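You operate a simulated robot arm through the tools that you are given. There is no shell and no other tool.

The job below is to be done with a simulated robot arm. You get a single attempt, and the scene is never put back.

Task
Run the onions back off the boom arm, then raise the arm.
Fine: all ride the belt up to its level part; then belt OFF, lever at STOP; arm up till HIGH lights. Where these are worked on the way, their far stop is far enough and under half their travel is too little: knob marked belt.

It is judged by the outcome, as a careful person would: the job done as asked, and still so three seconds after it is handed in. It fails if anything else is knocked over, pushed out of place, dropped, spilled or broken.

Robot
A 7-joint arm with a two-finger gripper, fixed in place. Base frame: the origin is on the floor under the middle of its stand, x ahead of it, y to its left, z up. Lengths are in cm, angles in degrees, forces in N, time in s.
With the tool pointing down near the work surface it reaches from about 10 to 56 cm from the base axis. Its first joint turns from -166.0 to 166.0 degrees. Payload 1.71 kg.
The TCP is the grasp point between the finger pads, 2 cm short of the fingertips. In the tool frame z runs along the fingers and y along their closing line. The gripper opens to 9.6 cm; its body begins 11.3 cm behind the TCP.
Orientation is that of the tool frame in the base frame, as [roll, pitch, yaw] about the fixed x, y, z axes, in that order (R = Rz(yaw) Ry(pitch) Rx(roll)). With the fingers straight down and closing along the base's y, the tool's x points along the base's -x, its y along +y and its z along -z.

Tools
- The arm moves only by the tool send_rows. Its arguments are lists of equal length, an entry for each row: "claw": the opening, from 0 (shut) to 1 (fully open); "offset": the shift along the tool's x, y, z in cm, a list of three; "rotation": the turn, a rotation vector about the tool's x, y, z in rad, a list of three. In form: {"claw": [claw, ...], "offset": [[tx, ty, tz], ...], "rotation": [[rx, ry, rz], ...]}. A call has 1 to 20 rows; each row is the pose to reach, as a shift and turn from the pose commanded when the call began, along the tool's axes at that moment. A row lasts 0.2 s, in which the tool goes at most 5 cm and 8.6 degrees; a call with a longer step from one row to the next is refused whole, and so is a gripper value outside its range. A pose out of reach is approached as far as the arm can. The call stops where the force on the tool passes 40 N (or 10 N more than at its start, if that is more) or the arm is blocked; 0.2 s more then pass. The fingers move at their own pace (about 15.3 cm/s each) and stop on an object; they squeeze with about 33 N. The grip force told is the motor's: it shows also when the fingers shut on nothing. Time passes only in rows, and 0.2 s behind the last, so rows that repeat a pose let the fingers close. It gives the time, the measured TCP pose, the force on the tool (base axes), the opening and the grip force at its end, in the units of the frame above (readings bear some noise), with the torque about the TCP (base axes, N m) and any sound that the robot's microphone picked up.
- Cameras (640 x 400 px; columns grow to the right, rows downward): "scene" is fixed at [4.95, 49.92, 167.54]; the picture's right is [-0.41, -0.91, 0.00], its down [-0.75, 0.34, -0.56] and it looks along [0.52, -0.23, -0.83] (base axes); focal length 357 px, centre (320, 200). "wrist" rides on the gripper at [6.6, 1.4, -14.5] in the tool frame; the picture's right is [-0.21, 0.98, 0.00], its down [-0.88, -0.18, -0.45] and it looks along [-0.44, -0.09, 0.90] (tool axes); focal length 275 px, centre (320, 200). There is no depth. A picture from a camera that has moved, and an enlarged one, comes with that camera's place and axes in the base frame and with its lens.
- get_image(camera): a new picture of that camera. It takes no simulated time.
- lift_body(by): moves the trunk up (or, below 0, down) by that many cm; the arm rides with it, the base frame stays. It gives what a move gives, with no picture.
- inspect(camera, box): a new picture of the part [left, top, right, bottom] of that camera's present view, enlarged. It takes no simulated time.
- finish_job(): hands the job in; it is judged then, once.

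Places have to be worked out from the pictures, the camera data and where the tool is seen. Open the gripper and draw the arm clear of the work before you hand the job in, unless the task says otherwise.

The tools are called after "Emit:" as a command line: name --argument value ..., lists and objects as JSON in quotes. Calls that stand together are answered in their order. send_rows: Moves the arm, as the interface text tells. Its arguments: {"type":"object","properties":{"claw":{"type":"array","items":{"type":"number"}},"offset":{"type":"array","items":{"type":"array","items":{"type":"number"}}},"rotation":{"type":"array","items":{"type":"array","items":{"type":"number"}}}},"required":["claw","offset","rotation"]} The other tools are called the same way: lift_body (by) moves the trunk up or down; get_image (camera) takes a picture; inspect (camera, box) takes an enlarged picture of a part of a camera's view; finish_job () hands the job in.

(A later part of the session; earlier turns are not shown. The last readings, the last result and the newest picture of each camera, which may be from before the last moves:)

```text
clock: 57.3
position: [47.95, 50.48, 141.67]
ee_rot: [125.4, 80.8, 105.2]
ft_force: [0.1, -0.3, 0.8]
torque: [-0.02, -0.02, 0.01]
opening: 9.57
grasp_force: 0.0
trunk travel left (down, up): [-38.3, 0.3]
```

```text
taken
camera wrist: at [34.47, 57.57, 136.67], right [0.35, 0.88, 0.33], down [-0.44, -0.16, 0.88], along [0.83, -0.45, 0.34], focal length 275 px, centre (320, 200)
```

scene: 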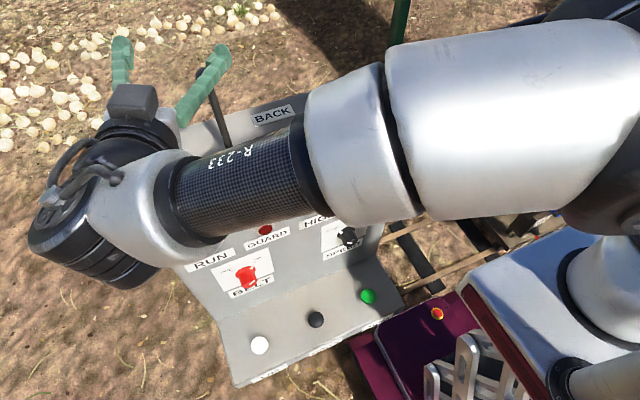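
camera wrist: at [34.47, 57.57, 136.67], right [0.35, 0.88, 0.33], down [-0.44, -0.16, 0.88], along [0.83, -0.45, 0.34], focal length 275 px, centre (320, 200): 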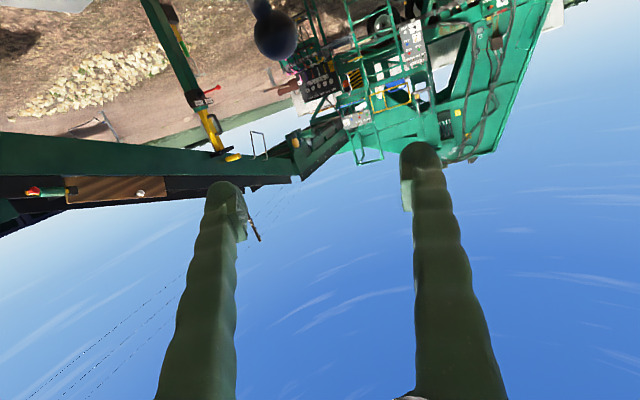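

I swing the arm around toward −y and up, tilting the tool down, to view the belt from the better angle.

Emit:
send_rows --claw '[1, 1, 1, 1, 1, 1, 1, 1, 1, 1, 1, 1, 1, 1, 1]' --offset '[[-1.5, -2.96, 3.18], [-3.0, -6.07, 6.12], [-4.49, -9.33, 8.78], [-5.96, -12.69, 11.13], [-7.42, -16.15, 13.21], [-8.87, -19.68, 14.99], [-10.29, -23.26, 16.48], [-11.69, -26.86, 17.67], [-13.06, -30.48, 18.57], [-14.41, -34.08, 19.19], [-15.72, -37.63, 19.54], [-17.0, -41.13, 19.61], [-18.24, -44.56, 19.43], [-19.45, -47.89, 18.99], [-19.45, -47.89, 18.99]]' --rotation '[[0.03, 0.033, 0.011], [0.06, 0.066, 0.022], [0.091, 0.099, 0.033], [0.121, 0.132, 0.044], [0.151, 0.165, 0.055], [0.181, 0.198, 0.066], [0.212, 0.232, 0.077], [0.242, 0.265, 0.088], [0.272, 0.298, 0.099], [0.302, 0.331, 0.11], [0.332, 0.364, 0.121], [0.363, 0.397, 0.132], [0.393, 0.43, 0.143], [0.423, 0.463, 0.154], [0.423, 0.463, 0.154]]'

Emit:
get_image --camera "wrist"

Emit:
get_image --camera "scene"

```text
clock: 60.5
position: [49.93, -3.4, 153.05]
ee_rot: [167.9, 53.7, 124.0]
ft_force: [0.7, 0.1, -0.4]
torque: [0.01, -0.03, -0.07]
opening: 9.59
grasp_force: 0.0
trunk travel left (down, up): [-38.3, 0.3]
```

```text
taken
camera wrist: at [39.96, 8.62, 156.17], right [0.77, 0.57, 0.29], down [-0.12, -0.32, 0.94], along [0.63, -0.76, -0.18], focal length 275 px, centre (320, 200)
```

wrist: 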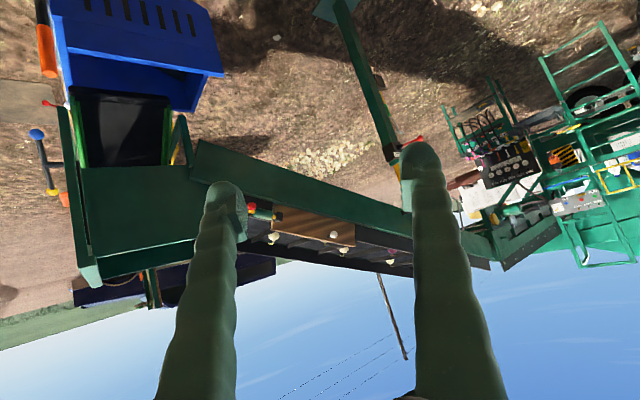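

```text
taken
```

scene: 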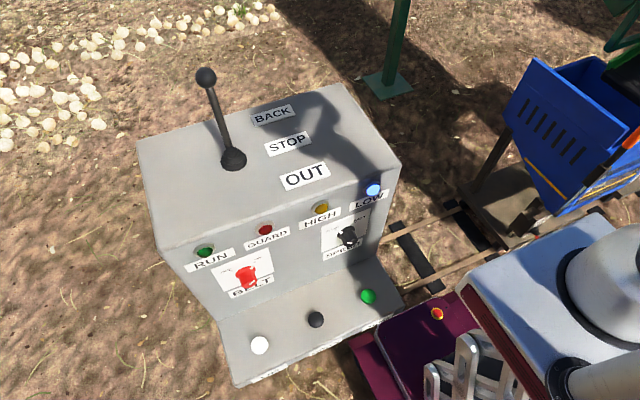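

The swing works well. I inspect the belt for any change in onion positions.

Emit:
inspect --camera "wrist" --box '[220, 180, 440, 300]'

Emit:
inspect --camera "scene" --box '[180, 180, 400, 340]'

```text
2.91 times, centred on (330, 240) of wrist
camera zoom: at [39.96, 8.62, 156.17], right [0.77, 0.57, 0.29], down [-0.12, -0.32, 0.94], along [0.63, -0.76, -0.18], focal length 801 px, centre (291, 84)
```

zoom: 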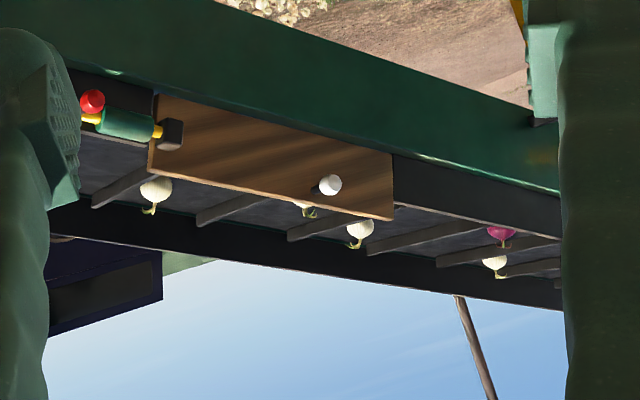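

```text
2.50 times, centred on (290, 260) of scene
camera zoom: at [4.95, 49.92, 167.54], right [-0.41, -0.91, 0.0], down [-0.75, 0.34, -0.56], along [0.52, -0.23, -0.83], focal length 892 px, centre (395, 50)
```

zoom: 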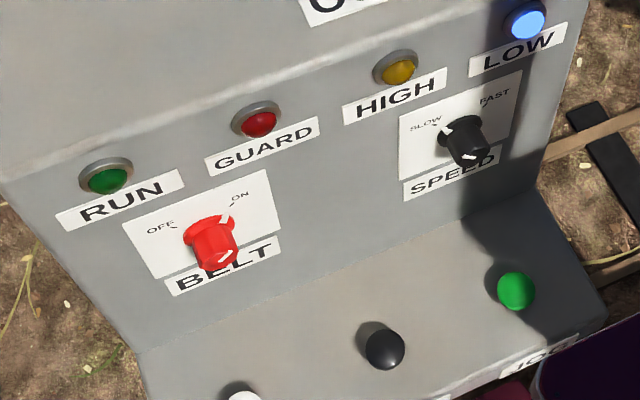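

The onions haven't moved and RUN is dark, so the belt isn't running; most likely JOG must be held to run it. I bring the tool upright and over toward the green JOG button.

Emit:
send_rows --claw '[0.5, 0, 0, 0, 0, 0, 0, 0, 0]' --offset '[[2.69, 0.344, -3.02], [5.38, 0.69, -6.04], [8.06, 1.03, -9.06], [10.75, 1.38, -12.09], [13.44, 1.72, -15.1], [16.13, 2.06, -18.13], [18.81, 2.41, -21.15], [21.5, 2.75, -24.17], [21.5, 2.75, -24.17]]' --rotation '[[0.0245, 0.1168, 0.0124], [0.049, 0.2335, 0.0248], [0.0735, 0.35, 0.037], [0.098, 0.467, 0.0495], [0.1225, 0.584, 0.062], [0.147, 0.7, 0.074], [0.1715, 0.817, 0.087], [0.196, 0.934, 0.099], [0.196, 0.934, 0.099]]'

Emit:
get_image --camera "wrist"

```text
clock: 62.5
position: [29.86, 21.96, 150.08]
ee_rot: [-180.0, 0.0, 124.0]
ft_force: [-0.5, 0.4, 0.4]
torque: [0.06, -0.01, -0.01]
opening: 0.02
grasp_force: 29.0
trunk travel left (down, up): [-38.3, 0.3]
```

```text
taken
camera wrist: at [27.38, 28.13, 164.54], right [0.93, 0.38, 0.0], down [0.34, -0.83, 0.44], along [0.17, -0.41, -0.9], focal length 275 px, centre (320, 200)
```

wrist: 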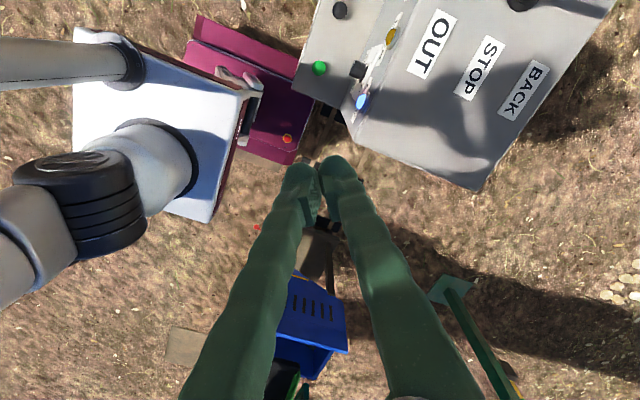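

Tool is straight down, closed. Combining this near-vertical view with earlier ones, the JOG button is at about (27.3,27.5,83). I lower the trunk and move above it.

Emit:
lift_body --by -28

Emit:
send_rows --claw '[0, 0, 0, 0, 0, 0, 0]' --offset '[[2.0, 0.3, 2], [4.0, 0.65, 5.5], [5.99, 0.95, 9.5], [5.99, 0.95, 13.5], [5.99, 0.95, 17.5], [5.99, 0.95, 20.5], [5.99, 0.95, 20.5]]' --rotation '[[0, 0, 0], [0, 0, 0], [0, 0, 0], [0, 0, 0], [0, 0, 0], [0, 0, 0], [0, 0, 0]]'

Emit:
get_image --camera "wrist"

Emit:
get_image --camera "scene"

```text
clock: 65.3
position: [29.87, 21.91, 122.05]
ee_rot: [180.0, 0.0, 124.1]
ft_force: [0.2, -0.1, 0.6]
torque: [-0.01, -0.01, 0.04]
opening: 0.02
grasp_force: 29.2
trunk travel left (down, up): [-10.3, 28.3]
```

```text
clock: 66.9
position: [27.47, 27.42, 101.55]
ee_rot: [179.9, 0.1, 124.1]
ft_force: [-0.4, -0.3, -0.1]
torque: [0.02, -0.01, 0.0]
opening: 0.0
grasp_force: 29.5
trunk travel left (down, up): [-10.3, 28.3]
```

```text
taken
camera wrist: at [24.87, 33.62, 116.1], right [0.93, 0.38, 0.0], down [0.34, -0.83, 0.44], along [0.17, -0.41, -0.9], focal length 275 px, centre (320, 200)
```

wrist: 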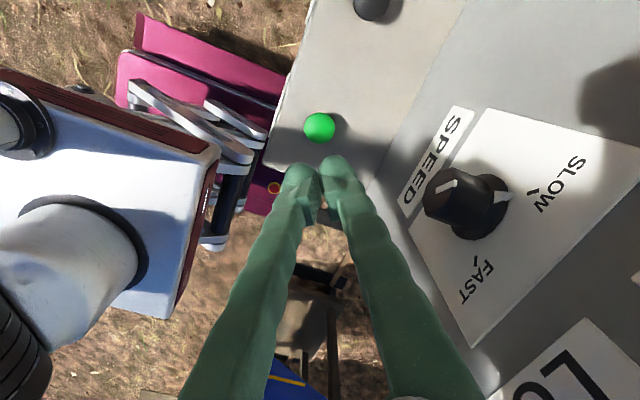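

```text
taken
```

scene: 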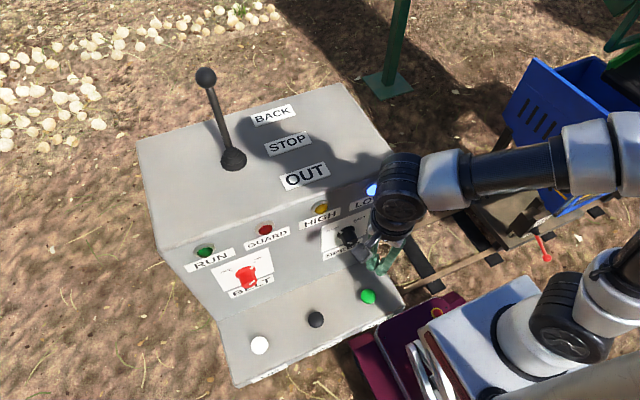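

I'm above JOG (refined (27.1,27.7), top z≈84–85). Descending to just above it.

Emit:
send_rows --claw '[0, 0, 0, 0, 0]' --offset '[[0.2, -0.06, 4], [0.44, -0.12, 8], [0.44, -0.12, 10.5], [0.44, -0.12, 12], [0.44, -0.12, 12]]' --rotation '[[0, 0, 0], [0, 0, 0], [0, 0, 0], [0, 0, 0], [0, 0, 0]]'

Emit:
get_image --camera "wrist"

Emit:
inspect --camera "scene" --box '[300, 200, 460, 320]'

```text
clock: 68.1
position: [27.2, 27.69, 89.48]
ee_rot: [179.9, -0.1, 124.0]
ft_force: [-0.3, -0.4, -0.9]
torque: [-0.01, 0.0, -0.01]
opening: 0.0
grasp_force: 29.7
trunk travel left (down, up): [-10.3, 28.3]
```

```text
taken
camera wrist: at [24.68, 33.94, 103.98], right [0.93, 0.38, 0.0], down [0.34, -0.83, 0.44], along [0.17, -0.41, -0.9], focal length 275 px, centre (320, 200)
```

wrist: 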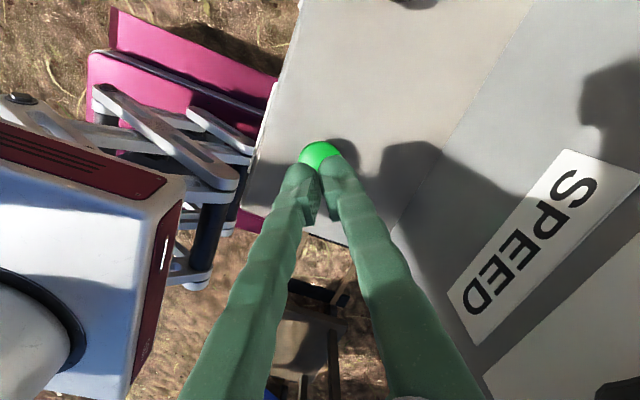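

```text
3.33 times, centred on (380, 260) of scene
camera zoom: at [4.95, 49.92, 167.54], right [-0.41, -0.91, 0.0], down [-0.75, 0.34, -0.56], along [0.52, -0.23, -0.83], focal length 1190 px, centre (120, 0)
```

zoom: 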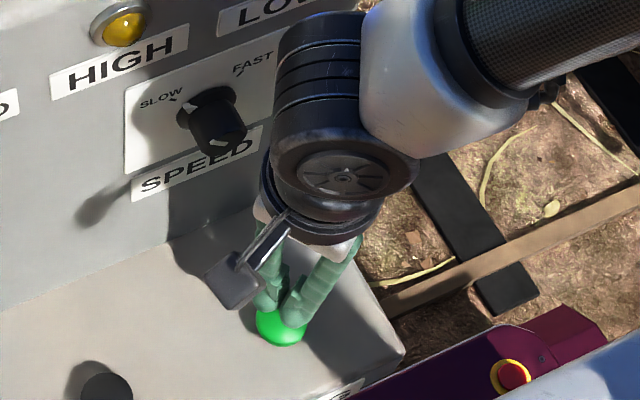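

Fingertips are right above JOG. I press down gently in small steps and watch the force and RUN light.

Emit:
send_rows --claw '[0, 0]' --offset '[[0, 0, 1.0], [0, 0, 2.0]]' --rotation '[[0, 0, 0], [0, 0, 0]]'

Emit:
inspect --camera "scene" --box '[180, 180, 420, 340]'

```text
clock: 68.7
position: [27.16, 27.85, 87.71]
ee_rot: [179.9, 0.1, 124.1]
ft_force: [-0.9, 0.3, -0.9]
torque: [-0.01, 0.02, 0.0]
opening: 0.0
grasp_force: 29.3
trunk travel left (down, up): [-10.3, 28.3]
```

```text
2.50 times, centred on (300, 260) of scene
camera zoom: at [4.95, 49.92, 167.54], right [-0.41, -0.91, 0.0], down [-0.75, 0.34, -0.56], along [0.52, -0.23, -0.83], focal length 892 px, centre (370, 50)
```

zoom: 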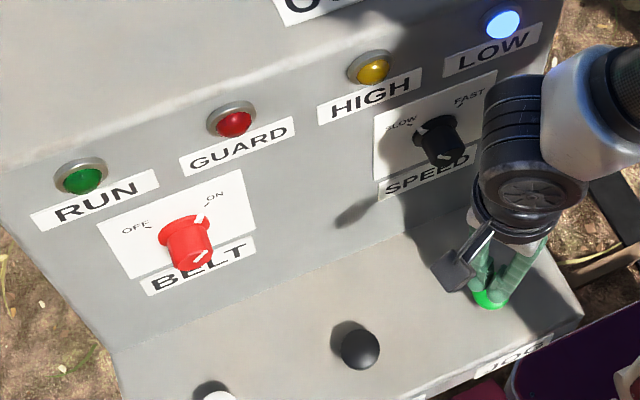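

No contact yet at tip z≈85.7. Pressing further.

Emit:
send_rows --claw '[0, 0]' --offset '[[0, 0, 0.5], [0, 0, 1.0]]' --rotation '[[0, 0, 0], [0, 0, 0]]'

Emit:
inspect --camera "scene" --box '[180, 180, 420, 340]'

```text
clock: 69.3
position: [27.22, 27.74, 86.62]
ee_rot: [179.9, 0.0, 124.0]
ft_force: [0.3, 0.0, 0.7]
torque: [-0.01, 0.01, 0.0]
opening: 0.0
grasp_force: 29.5
trunk travel left (down, up): [-10.3, 28.3]
```

```text
2.50 times, centred on (300, 260) of scene
camera zoom: at [4.95, 49.92, 167.54], right [-0.41, -0.91, 0.0], down [-0.75, 0.34, -0.56], along [0.52, -0.23, -0.83], focal length 892 px, centre (370, 50)
```

zoom: 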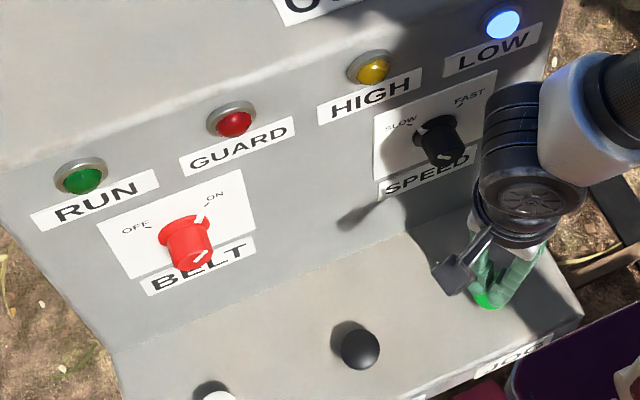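

Still no force at tip z≈84.6. Continuing in 0.7 cm steps.

Emit:
send_rows --claw '[0, 0]' --offset '[[0, 0, 0.4], [0, 0, 0.8]]' --rotation '[[0, 0, 0], [0, 0, 0]]'

Emit:
inspect --camera "scene" --box '[180, 180, 420, 340]'

Emit:
get_image --camera "wrist"

```text
clock: 69.9
position: [27.12, 27.58, 85.84]
ee_rot: [180.0, 0.1, 124.1]
ft_force: [0.2, -0.6, -0.6]
torque: [0.02, -0.04, 0.02]
opening: 0.03
grasp_force: 29.4
trunk travel left (down, up): [-10.3, 28.3]
```

```text
2.50 times, centred on (300, 260) of scene
camera zoom: at [4.95, 49.92, 167.54], right [-0.41, -0.91, 0.0], down [-0.75, 0.34, -0.56], along [0.52, -0.23, -0.83], focal length 892 px, centre (370, 50)
```

zoom: 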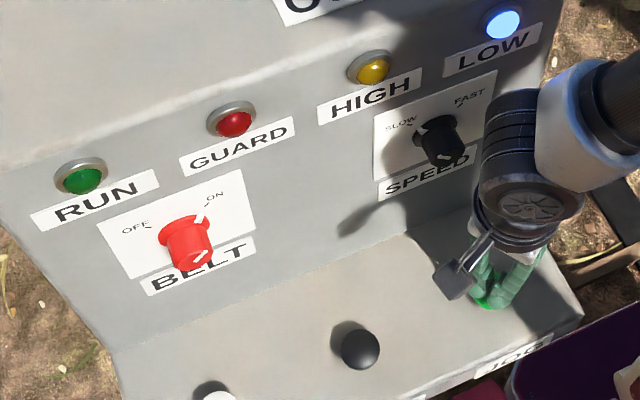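

```text
taken
camera wrist: at [24.57, 33.83, 100.28], right [0.93, 0.38, 0.0], down [0.34, -0.83, 0.44], along [0.17, -0.41, -0.9], focal length 275 px, centre (320, 200)
```

wrist: 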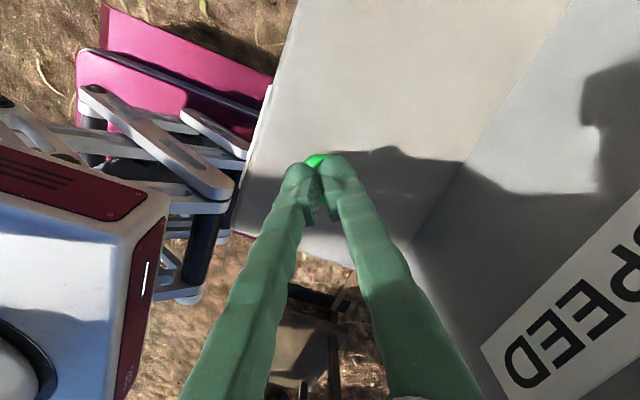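

Still no noticeable force (tip z≈83.8). Continue pressing.

Emit:
send_rows --claw '[0, 0, 0]' --offset '[[0, 0, 0.4], [0, 0, 0.8], [0, 0, 1.2]]' --rotation '[[0, 0, 0], [0, 0, 0], [0, 0, 0]]'

Emit:
inspect --camera "scene" --box '[180, 180, 420, 340]'

```text
clock: 70.7
position: [26.99, 27.68, 84.64]
ee_rot: [179.9, -0.1, 124.0]
ft_force: [0.9, 0.6, 0.4]
torque: [0.01, 0.05, -0.03]
opening: 0.0
grasp_force: 29.5
trunk travel left (down, up): [-10.3, 28.3]
```

```text
2.50 times, centred on (300, 260) of scene
camera zoom: at [4.95, 49.92, 167.54], right [-0.41, -0.91, 0.0], down [-0.75, 0.34, -0.56], along [0.52, -0.23, -0.83], focal length 892 px, centre (370, 50)
```

zoom: 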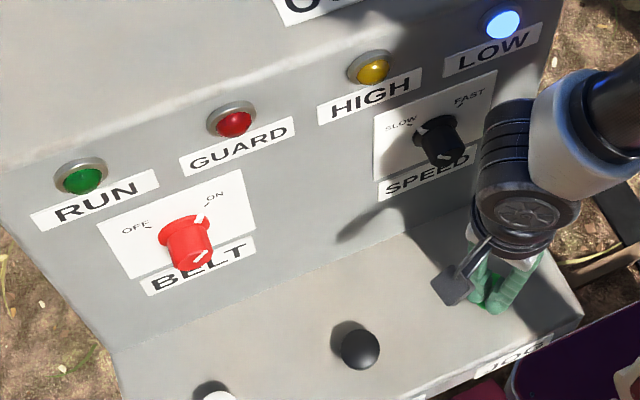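

Tip z≈82.6 and still free; the button must be just below. I continue.

Emit:
send_rows --claw '[0, 0, 0]' --offset '[[0, 0, 0.4], [0, 0, 0.8], [0, 0, 1.0]]' --rotation '[[0, 0, 0], [0, 0, 0], [0, 0, 0]]'

Emit:
inspect --camera "scene" --box '[180, 180, 420, 340]'

Emit:
inspect --camera "wrist" --box '[240, 120, 400, 240]'

```text
clock: 71.5
position: [25.68, 27.86, 84.45]
ee_rot: [178.8, 0.4, 124.2]
ft_force: [-0.5, 0.3, 3.3]
torque: [0.01, 0.0, 0.02]
opening: 0.0
grasp_force: 29.2
trunk travel left (down, up): [-10.3, 28.3]
heard: click
stopped in row 3: the force on the tool passed its limit at 47 N (the readings are from after the stop); the commanded pose is now the measured one
```

```text
2.50 times, centred on (300, 260) of scene
camera zoom: at [4.95, 49.92, 167.54], right [-0.41, -0.91, 0.0], down [-0.75, 0.34, -0.56], along [0.52, -0.23, -0.83], focal length 892 px, centre (370, 50)
```

zoom: 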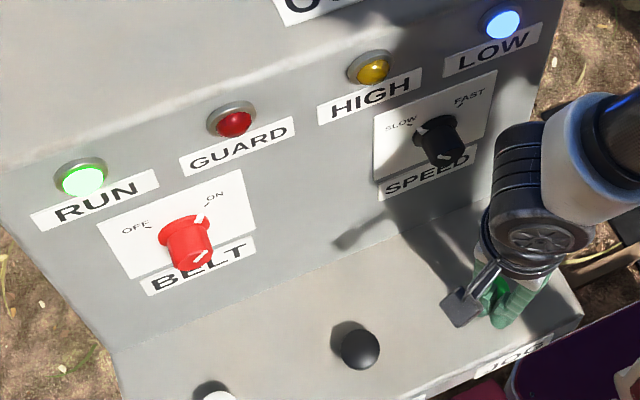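

```text
3.33 times, centred on (320, 180) of wrist
camera zoom: at [22.89, 33.95, 98.82], right [0.92, 0.38, 0.02], down [0.33, -0.83, 0.45], along [0.19, -0.41, -0.89], focal length 918 px, centre (320, 267)
```

zoom: 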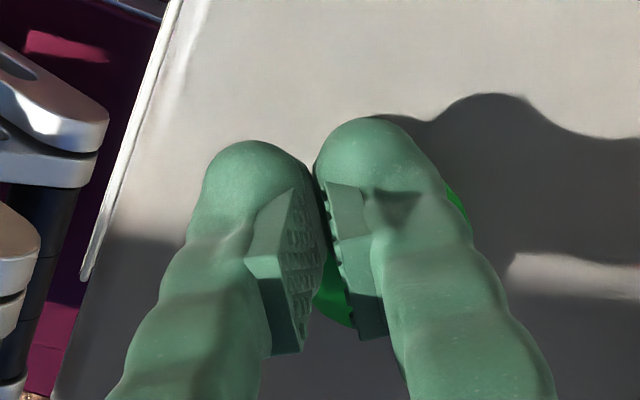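

A click, and RUN lit up. The tool slipped slightly off the button. I lift a little to see whether RUN stays on (latched) or goes off (momentary).

Emit:
send_rows --claw '[0]' --offset '[[0, 0, -3.0]]' --rotation '[[0, 0, 0]]'

Emit:
inspect --camera "scene" --box '[180, 180, 420, 340]'

Emit:
get_image --camera "wrist"

```text
clock: 71.9
position: [25.93, 27.75, 87.52]
ee_rot: [178.8, 0.5, 124.1]
ft_force: [0.0, 0.4, 0.3]
torque: [0.01, 0.02, -0.03]
opening: 0.04
grasp_force: 29.5
trunk travel left (down, up): [-10.3, 28.3]
```

```text
2.50 times, centred on (300, 260) of scene
camera zoom: at [4.95, 49.92, 167.54], right [-0.41, -0.91, 0.0], down [-0.75, 0.34, -0.56], along [0.52, -0.23, -0.83], focal length 892 px, centre (370, 50)
```

zoom: 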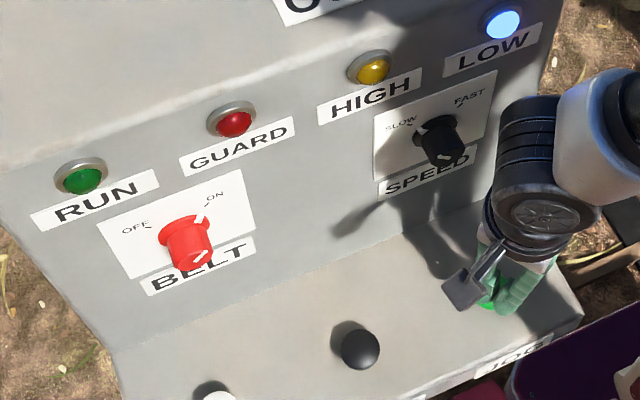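

```text
taken
camera wrist: at [23.15, 33.89, 101.89], right [0.93, 0.38, 0.02], down [0.33, -0.83, 0.45], along [0.19, -0.41, -0.89], focal length 275 px, centre (320, 200)
```

wrist: 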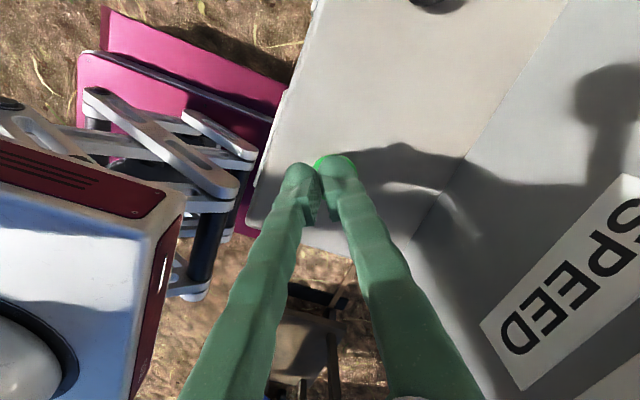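

RUN goes out on release, so JOG is hold-to-run: knob ON + lever BACK + JOG held drives the belt. I re-centre over the button (≈(27.3,27.95)) and come down to just touch.

Emit:
send_rows --claw '[0, 0, 0]' --offset '[[-0.6, 1.25, 0], [-0.6, 1.25, 2.3], [-0.6, 1.25, 2.3]]' --rotation '[[0.02, 0.008, 0], [0.02, 0.008, 0], [0.02, 0.008, 0]]'

Emit:
inspect --camera "wrist" --box '[240, 120, 400, 240]'

```text
clock: 72.7
position: [27.31, 28.21, 85.03]
ee_rot: [-180.0, -0.2, 124.1]
ft_force: [0.0, -0.3, -0.8]
torque: [0.02, 0.02, -0.01]
opening: 0.0
grasp_force: 29.0
trunk travel left (down, up): [-10.3, 28.3]
```

```text
3.33 times, centred on (320, 180) of wrist
camera zoom: at [24.83, 34.3, 99.49], right [0.93, 0.38, 0.0], down [0.34, -0.83, 0.44], along [0.17, -0.41, -0.9], focal length 918 px, centre (320, 267)
```

zoom: 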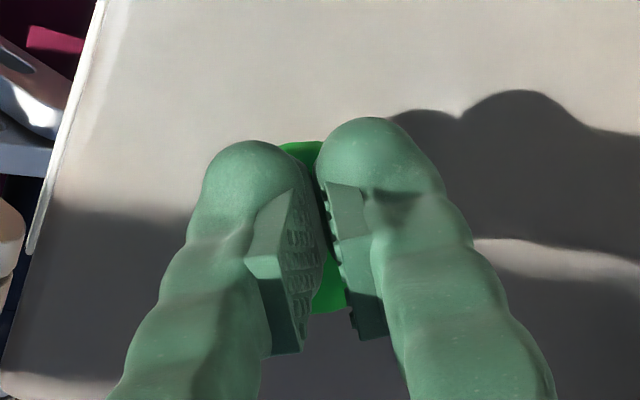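

Well-centred. Now pressing in fine steps.

Emit:
send_rows --claw '[0, 0, 0]' --offset '[[-0.26, -0.06, 0.2], [-0.26, -0.06, 0.45], [-0.26, -0.06, 0.7]]' --rotation '[[0, 0, 0], [0, 0, 0], [0, 0, 0]]'

Emit:
inspect --camera "scene" --box '[180, 220, 300, 310]'

```text
clock: 73.5
position: [27.37, 27.8, 84.37]
ee_rot: [-180.0, -0.1, 124.1]
ft_force: [-0.5, -1.1, 1.7]
torque: [-0.05, -0.01, 0.04]
opening: 0.62
grasp_force: 29.7
trunk travel left (down, up): [-10.3, 28.3]
heard: click
```

```text
4.44 times, centred on (240, 265) of scene
camera zoom: at [4.95, 49.92, 167.54], right [-0.41, -0.91, 0.0], down [-0.75, 0.34, -0.56], along [0.52, -0.23, -0.83], focal length 1587 px, centre (676, -89)
```

zoom: 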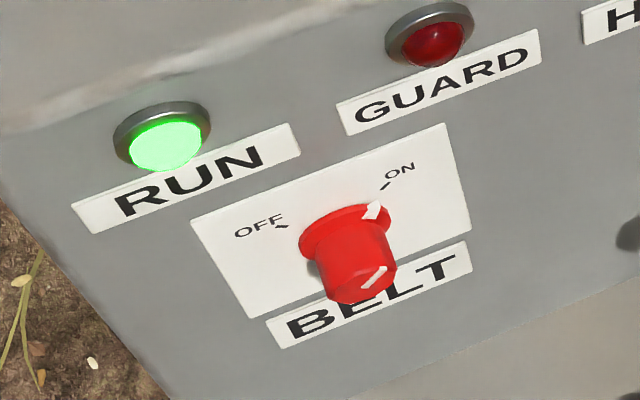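

RUN is lit with JOG held at a light force. I hold for about 2 s, then release and go see how far the onions moved.

Emit:
send_rows --claw '[0, 0, 0, 0, 0, 0, 0, 0]' --offset '[[0, 0, 0], [0, 0, 0], [0, 0, 0], [0, 0, 0], [0, 0, 0], [0, 0, 0], [0, 0, 0], [0, 0, 0]]' --rotation '[[0, 0, 0], [0, 0, 0], [0, 0, 0], [0, 0, 0], [0, 0, 0], [0, 0, 0], [0, 0, 0], [0, 0, 0]]'

Emit:
inspect --camera "scene" --box '[180, 220, 300, 310]'

```text
clock: 75.3
position: [27.4, 27.78, 84.29]
ee_rot: [-180.0, -0.1, 124.2]
ft_force: [0.6, -0.1, 2.0]
torque: [-0.04, -0.02, 0.01]
opening: 0.6
grasp_force: 30.1
trunk travel left (down, up): [-10.3, 28.3]
```

```text
4.44 times, centred on (240, 265) of scene
camera zoom: at [4.95, 49.92, 167.54], right [-0.41, -0.91, 0.0], down [-0.75, 0.34, -0.56], along [0.52, -0.23, -0.83], focal length 1587 px, centre (676, -89)
```

zoom: 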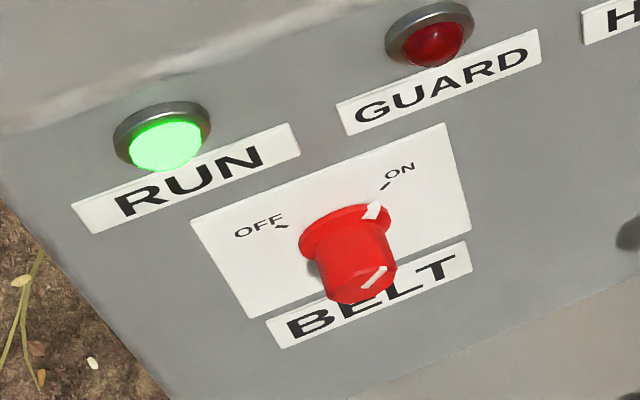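

RUN stayed lit for ~2.2 s. I release by lifting straight up, then return to the viewing pose.

Emit:
send_rows --claw '[0, 0, 0, 0, 0, 0, 0, 0, 0]' --offset '[[0, 0, -4], [0, 0, -8.5], [-1, -0.2, -13], [-2, -0.4, -17.5], [-3, -0.6, -22], [-4, -0.8, -26.5], [-5, -1, -31], [-6.2, -1.21, -35], [-6.2, -1.21, -37.7]]' --rotation '[[0, 0, 0], [0, 0, 0], [0, 0, 0], [0, 0, 0], [0, 0, 0], [0, 0, 0], [0, 0, 0], [0, 0, 0], [0, 0, 0]]'

Emit:
lift_body --by 28

Emit:
send_rows --claw '[0.5, 1, 1, 1, 1, 1, 1, 1, 1]' --offset '[[-4.03, 0.31, -0.37], [-8.06, 0.62, -0.74], [-12.09, 0.92, -1.11], [-16.13, 1.23, -1.49], [-20.16, 1.54, -1.86], [-24.19, 1.85, -2.23], [-28.22, 2.15, -2.6], [-32.25, 2.46, -2.97], [-32.25, 2.46, -2.97]]' --rotation '[[-0.0245, -0.1168, -0.0124], [-0.049, -0.2335, -0.0248], [-0.0735, -0.35, -0.037], [-0.098, -0.467, -0.0495], [-0.1225, -0.584, -0.062], [-0.147, -0.7, -0.074], [-0.1715, -0.817, -0.087], [-0.196, -0.934, -0.099], [-0.196, -0.934, -0.099]]'

Emit:
get_image --camera "wrist"

Emit:
inspect --camera "wrist" --box '[220, 180, 440, 300]'

Emit:
get_image --camera "scene"

```text
clock: 77.3
position: [29.44, 21.55, 122.15]
ee_rot: [-180.0, -0.1, 124.1]
ft_force: [0.1, 0.2, -0.2]
torque: [0.01, -0.02, 0.02]
opening: 0.0
grasp_force: 29.2
trunk travel left (down, up): [-10.3, 28.3]
```

```text
clock: 80.1
position: [29.69, 21.69, 150.04]
ee_rot: [-180.0, 0.0, 124.1]
ft_force: [-0.5, 0.3, -1.1]
torque: [0.03, -0.01, 0.0]
opening: 0.01
grasp_force: 29.0
trunk travel left (down, up): [-38.3, 0.3]
```

```text
clock: 82.1
position: [49.14, -3.54, 152.54]
ee_rot: [167.9, 53.7, 124.1]
ft_force: [0.2, 0.6, 0.1]
torque: [0.03, 0.0, 0.0]
opening: 9.59
grasp_force: 0.1
trunk travel left (down, up): [-38.3, 0.3]
```

```text
taken
camera wrist: at [39.08, 8.47, 155.84], right [0.77, 0.57, 0.29], down [-0.11, -0.32, 0.94], along [0.63, -0.76, -0.18], focal length 275 px, centre (320, 200)
```

wrist: 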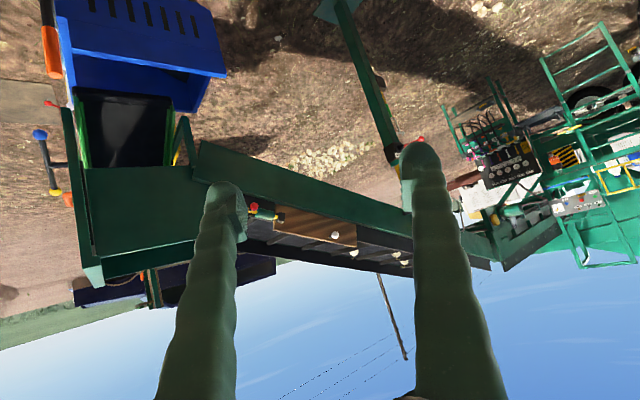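

```text
2.91 times, centred on (330, 240) of wrist
camera zoom: at [39.08, 8.47, 155.84], right [0.77, 0.57, 0.29], down [-0.11, -0.32, 0.94], along [0.63, -0.76, -0.18], focal length 801 px, centre (291, 84)
```

zoom: 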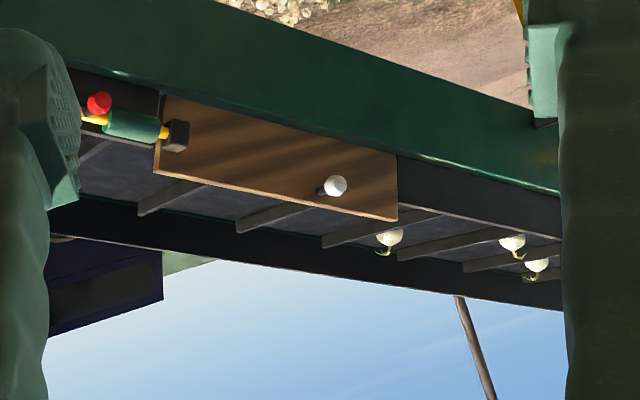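

```text
taken
```

scene: 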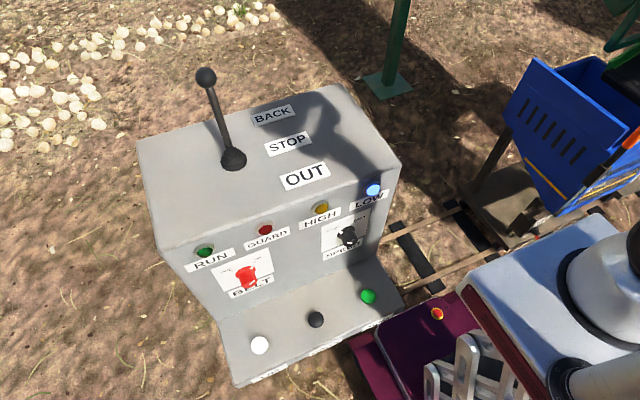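

The belt moved the onions up the boom: about 47 cm in ~2.8 s of JOG. The last onion is now about 120 cm short of the upper end. I yaw the camera right to examine the upper end and level part.

Emit:
send_rows --claw '[1, 1, 1, 1]' --offset '[[0, 0, 0], [0, 0, 0], [0, 0, 0], [0, 0, 0]]' --rotation '[[-0.105, 0.016, -0.075], [-0.21, 0.032, -0.15], [-0.315, 0.048, -0.226], [-0.315, 0.048, -0.226]]'

Emit:
get_image --camera "wrist"

Emit:
inspect --camera "wrist" --box '[220, 180, 440, 320]'

```text
clock: 83.1
position: [49.57, -3.53, 152.86]
ee_rot: [167.9, 53.7, 146.6]
ft_force: [1.5, 0.6, 0.8]
torque: [-0.02, 0.0, -0.04]
opening: 9.61
grasp_force: 0.0
trunk travel left (down, up): [-38.3, 0.3]
```

```text
taken
camera wrist: at [35.74, 3.57, 155.99], right [0.49, 0.82, 0.29], down [0.02, -0.34, 0.94], along [0.87, -0.46, -0.18], focal length 275 px, centre (320, 200)
```

wrist: 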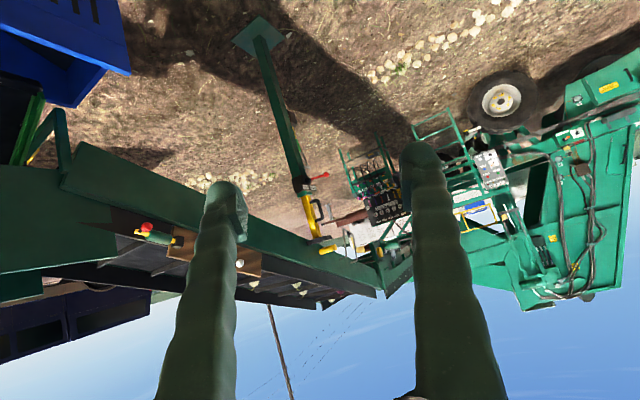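

```text
2.86 times, centred on (330, 250) of wrist
camera zoom: at [35.74, 3.57, 155.99], right [0.49, 0.82, 0.29], down [0.02, -0.34, 0.94], along [0.87, -0.46, -0.18], focal length 786 px, centre (291, 57)
```

zoom: 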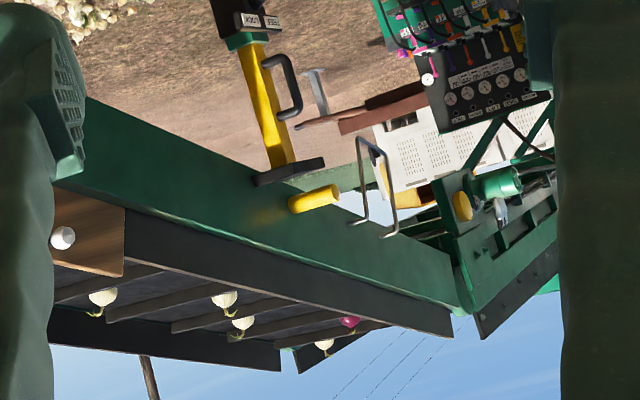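

Very clear view. The lead pair (white + magenta) is near the upper knuckle. Let me zoom in on it.

Emit:
inspect --camera "wrist" --box '[280, 250, 400, 325]'

Emit:
inspect --camera "wrist" --box '[60, 200, 260, 330]'

```text
5.33 times, centred on (340, 288) of wrist
camera zoom: at [35.74, 3.57, 155.99], right [0.49, 0.82, 0.29], down [0.02, -0.34, 0.94], along [0.87, -0.46, -0.18], focal length 1468 px, centre (213, -267)
```

zoom: 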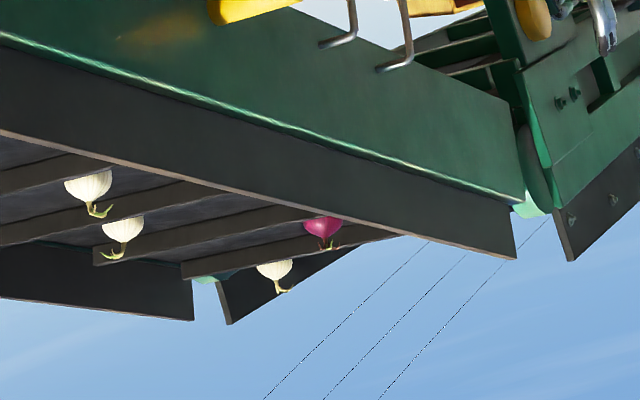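

```text
3.08 times, centred on (160, 265) of wrist
camera zoom: at [35.74, 3.57, 155.99], right [0.49, 0.82, 0.29], down [0.02, -0.34, 0.94], along [0.87, -0.46, -0.18], focal length 847 px, centre (812, 0)
```

zoom: 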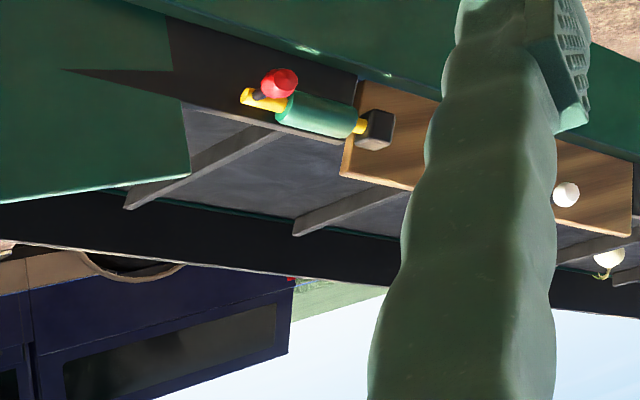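

Now it's clear: the onions ride in three groups 2 cleats apart; the lead pair is already at the crest, and the last onion is 4 cleats (~67 cm, about 4 s of JOG) behind. I go back to JOG for another run.

Emit:
send_rows --claw '[0.5, 0, 0, 0, 0, 0, 0, 0, 0]' --offset '[[2.544, 1.874, -2.523], [5.088, 3.748, -5.045], [7.631, 5.621, -7.568], [10.175, 7.495, -10.09], [12.719, 9.369, -12.613], [15.263, 11.243, -15.135], [17.806, 13.116, -17.658], [20.35, 14.99, -20.18], [20.35, 14.99, -20.18]]' --rotation '[[0.0245, 0.1168, 0.0124], [0.049, 0.2335, 0.0248], [0.0735, 0.35, 0.037], [0.098, 0.467, 0.0495], [0.1225, 0.584, 0.062], [0.147, 0.7, 0.074], [0.1715, 0.817, 0.087], [0.196, 0.934, 0.099], [0.196, 0.934, 0.099]]'

Emit:
lift_body --by -28

Emit:
send_rows --claw '[0, 0, 0, 0, 0, 0]' --offset '[[1.8, 1.2, 1], [3.6, 2.4, 3], [5.27, 3.52, 7], [5.27, 3.52, 11.5], [5.27, 3.52, 16], [5.27, 3.52, 18]]' --rotation '[[0, 0, 0.131], [0, 0, 0.262], [0, 0, 0.393], [0, 0, 0.393], [0, 0, 0.393], [0, 0, 0.393]]'

Emit:
get_image --camera "wrist"

```text
clock: 85.1
position: [30.01, 21.95, 150.24]
ee_rot: [-179.9, -0.1, 146.5]
ft_force: [-0.1, -0.5, 0.4]
torque: [0.0, 0.0, -0.01]
opening: 0.02
grasp_force: 30.1
trunk travel left (down, up): [-38.3, 0.3]
```

```text
clock: 87.9
position: [29.87, 21.85, 122.22]
ee_rot: [180.0, 0.0, 146.5]
ft_force: [-0.2, -0.1, -0.4]
torque: [0.04, 0.01, 0.01]
opening: 0.0
grasp_force: 29.6
trunk travel left (down, up): [-10.3, 28.3]
```

```text
clock: 89.3
position: [27.29, 27.69, 104.24]
ee_rot: [-179.9, 0.0, 124.0]
ft_force: [-0.5, 0.0, 0.7]
torque: [0.03, -0.01, 0.01]
opening: 0.03
grasp_force: 29.8
trunk travel left (down, up): [-10.3, 28.3]
```

```text
taken
camera wrist: at [24.85, 33.92, 118.66], right [0.93, 0.38, 0.0], down [0.34, -0.83, 0.44], along [0.17, -0.41, -0.9], focal length 275 px, centre (320, 200)
```

wrist: 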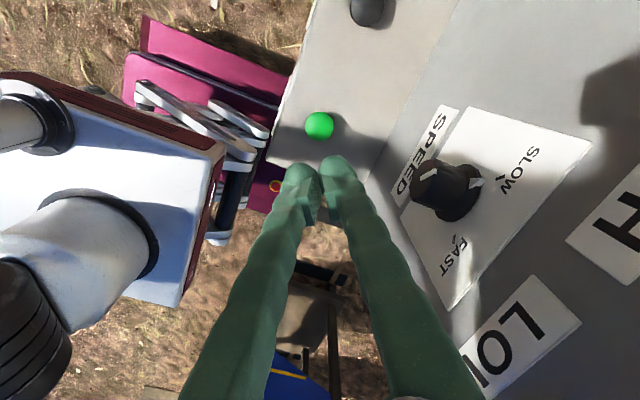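

Positioned above JOG. I descend, press to the known depth (TCP z≈84.3) and hold for about 2.6 s.

Emit:
send_rows --claw '[0, 0, 0, 0, 0, 0, 0, 0, 0, 0, 0, 0, 0, 0, 0, 0, 0, 0, 0, 0]' --offset '[[0.03, 0.14, 4.5], [0.03, 0.14, 9], [0.03, 0.14, 13.5], [0.03, 0.14, 17.5], [0.03, 0.14, 19.0], [0.03, 0.14, 19.4], [0.03, 0.14, 19.7], [0.03, 0.14, 19.95], [0.03, 0.14, 19.95], [0.03, 0.14, 19.95], [0.03, 0.14, 19.95], [0.03, 0.14, 19.95], [0.03, 0.14, 19.95], [0.03, 0.14, 19.95], [0.03, 0.14, 19.95], [0.03, 0.14, 19.95], [0.03, 0.14, 19.95], [0.03, 0.14, 19.95], [0.03, 0.14, 19.95], [0.03, 0.14, 19.95]]' --rotation '[[0, 0, 0], [0, 0, 0], [0, 0, 0], [0, 0, 0], [0, 0, 0], [0, 0, 0], [0, 0, 0], [0, 0, 0], [0, 0, 0], [0, 0, 0], [0, 0, 0], [0, 0, 0], [0, 0, 0], [0, 0, 0], [0, 0, 0], [0, 0, 0], [0, 0, 0], [0, 0, 0], [0, 0, 0], [0, 0, 0]]'

Emit:
inspect --camera "scene" --box '[180, 180, 420, 340]'

```text
clock: 93.5
position: [27.45, 27.88, 84.38]
ee_rot: [-180.0, -0.1, 124.0]
ft_force: [1.0, 0.5, 2.2]
torque: [-0.01, 0.0, 0.04]
opening: 0.61
grasp_force: 29.9
trunk travel left (down, up): [-10.3, 28.3]
heard: click
```

```text
2.50 times, centred on (300, 260) of scene
camera zoom: at [4.95, 49.92, 167.54], right [-0.41, -0.91, 0.0], down [-0.75, 0.34, -0.56], along [0.52, -0.23, -0.83], focal length 892 px, centre (370, 50)
```

zoom: 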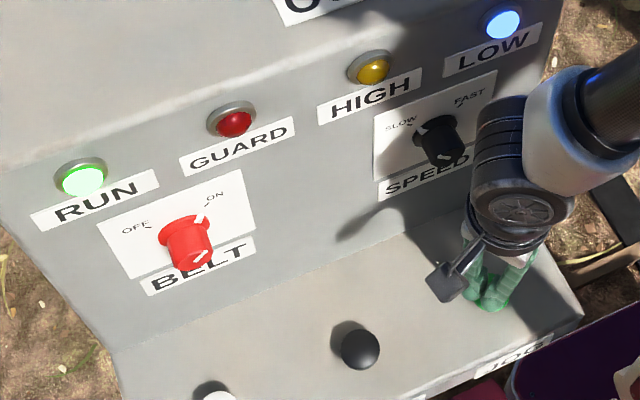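

RUN lit throughout. Releasing and going back to the viewing pose.

Emit:
send_rows --claw '[0, 0, 0, 0, 0, 0, 0, 0, 0]' --offset '[[0, 0, -4], [0, 0, -8.5], [-1, -0.2, -13], [-2, -0.4, -17.5], [-3, -0.6, -22], [-4, -0.8, -26.5], [-5, -1, -31], [-6.26, -1.27, -35], [-6.26, -1.27, -37.7]]' --rotation '[[0, 0, 0], [0, 0, 0], [0, 0, 0], [0, 0, 0], [0, 0, -0.1], [0, 0, -0.2], [0, 0, -0.3], [0, 0, -0.393], [0, 0, -0.393]]'

Emit:
lift_body --by 28

Emit:
send_rows --claw '[0.5, 1, 1, 1, 1, 1, 1, 1, 1]' --offset '[[-3.8, -1.3, -0.36], [-7.6, -2.6, -0.72], [-11.4, -3.9, -1.07], [-15.2, -5.2, -1.43], [-19.0, -6.5, -1.79], [-22.8, -7.8, -2.15], [-26.6, -9.1, -2.5], [-30.4, -10.4, -2.86], [-30.4, -10.4, -2.86]]' --rotation '[[-0.0245, -0.1168, -0.0124], [-0.049, -0.2335, -0.0248], [-0.0735, -0.35, -0.037], [-0.098, -0.467, -0.0495], [-0.1225, -0.584, -0.062], [-0.147, -0.7, -0.074], [-0.1715, -0.817, -0.087], [-0.196, -0.934, -0.099], [-0.196, -0.934, -0.099]]'

Emit:
get_image --camera "wrist"

Emit:
inspect --camera "wrist" --box '[220, 180, 440, 320]'

Emit:
inspect --camera "wrist" --box '[280, 250, 400, 325]'

```text
clock: 95.5
position: [29.63, 21.63, 122.1]
ee_rot: [-179.9, 0.0, 146.6]
ft_force: [0.0, -0.1, -0.4]
torque: [0.02, -0.02, -0.01]
opening: 0.0
grasp_force: 29.3
trunk travel left (down, up): [-10.3, 28.3]
```

```text
clock: 98.4
position: [29.73, 21.77, 150.08]
ee_rot: [-179.9, 0.1, 146.5]
ft_force: [0.5, 0.4, 0.2]
torque: [-0.02, 0.0, 0.01]
opening: 0.01
grasp_force: 29.8
trunk travel left (down, up): [-38.3, 0.3]
```

```text
clock: 100.4
position: [49.34, -3.7, 152.98]
ee_rot: [167.8, 53.8, 146.5]
ft_force: [0.5, 0.6, -0.2]
torque: [-0.01, 0.0, -0.02]
opening: 9.62
grasp_force: 0.0
trunk travel left (down, up): [-38.3, 0.3]
```

```text
taken
camera wrist: at [35.44, 3.42, 156.27], right [0.49, 0.82, 0.29], down [0.01, -0.34, 0.94], along [0.87, -0.46, -0.18], focal length 275 px, centre (320, 200)
```

wrist: 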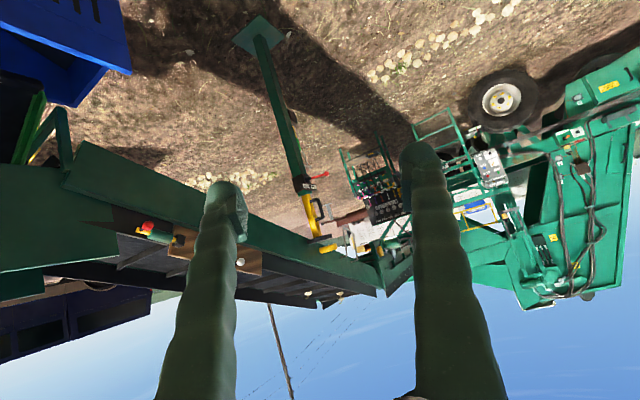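

```text
2.86 times, centred on (330, 250) of wrist
camera zoom: at [35.44, 3.42, 156.27], right [0.49, 0.82, 0.29], down [0.01, -0.34, 0.94], along [0.87, -0.46, -0.18], focal length 786 px, centre (291, 57)
```

zoom: 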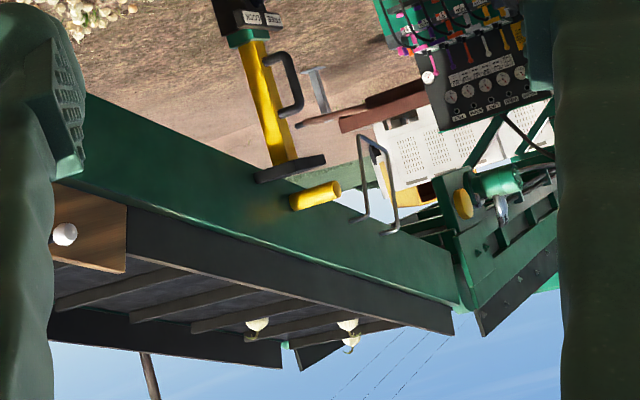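

```text
5.33 times, centred on (340, 288) of wrist
camera zoom: at [35.44, 3.42, 156.27], right [0.49, 0.82, 0.29], down [0.01, -0.34, 0.94], along [0.87, -0.46, -0.18], focal length 1468 px, centre (213, -267)
```

zoom: 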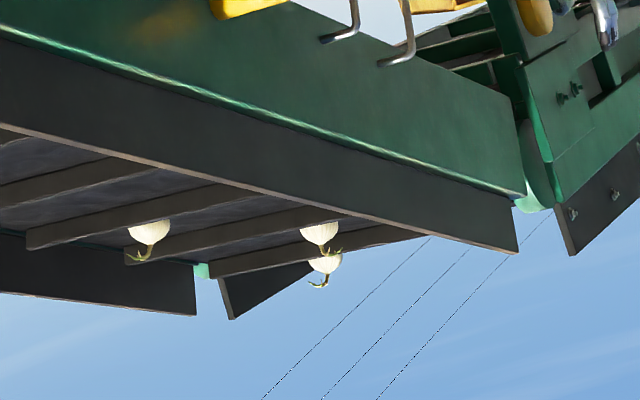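

The lead pair is already over the crest onto the level part, the middle pair is at the crest, and the last onion is ~2 cleats short. I yaw a bit more to judge how long the level part is before the final run.

Emit:
send_rows --claw '[1, 1, 1, 1]' --offset '[[0, 0, 0], [0, 0, 0], [0, 0, 0], [0, 0, 0]]' --rotation '[[-0.105, 0.016, -0.075], [-0.21, 0.032, -0.15], [-0.282, 0.0434, -0.203], [-0.282, 0.0434, -0.203]]'

Emit:
get_image --camera "wrist"

Emit:
inspect --camera "wrist" --box '[230, 180, 410, 310]'

```text
clock: 101.4
position: [49.51, -3.74, 152.99]
ee_rot: [168.2, 53.7, 166.7]
ft_force: [-0.2, -0.3, 1.1]
torque: [-0.01, -0.03, -0.01]
opening: 9.6
grasp_force: 0.1
trunk travel left (down, up): [-38.3, 0.3]
```

```text
taken
camera wrist: at [33.96, -1.77, 156.27], right [0.18, 0.94, 0.28], down [0.13, -0.31, 0.94], along [0.98, -0.13, -0.18], focal length 275 px, centre (320, 200)
```

wrist: 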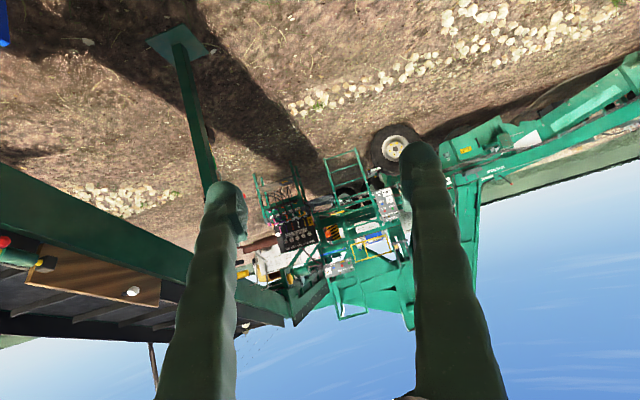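

```text
3.08 times, centred on (320, 245) of wrist
camera zoom: at [33.96, -1.77, 156.27], right [0.18, 0.94, 0.28], down [0.13, -0.31, 0.94], along [0.98, -0.13, -0.18], focal length 847 px, centre (320, 62)
```

zoom: 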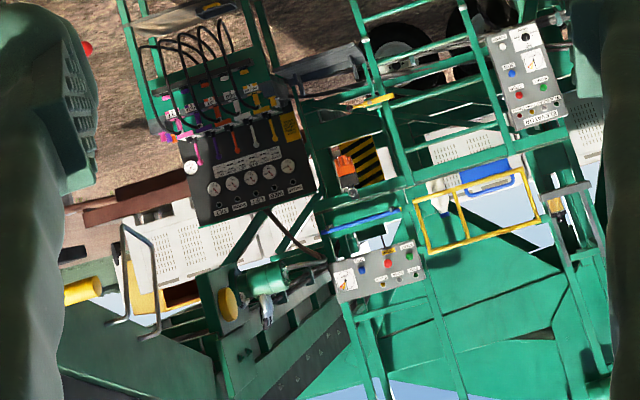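

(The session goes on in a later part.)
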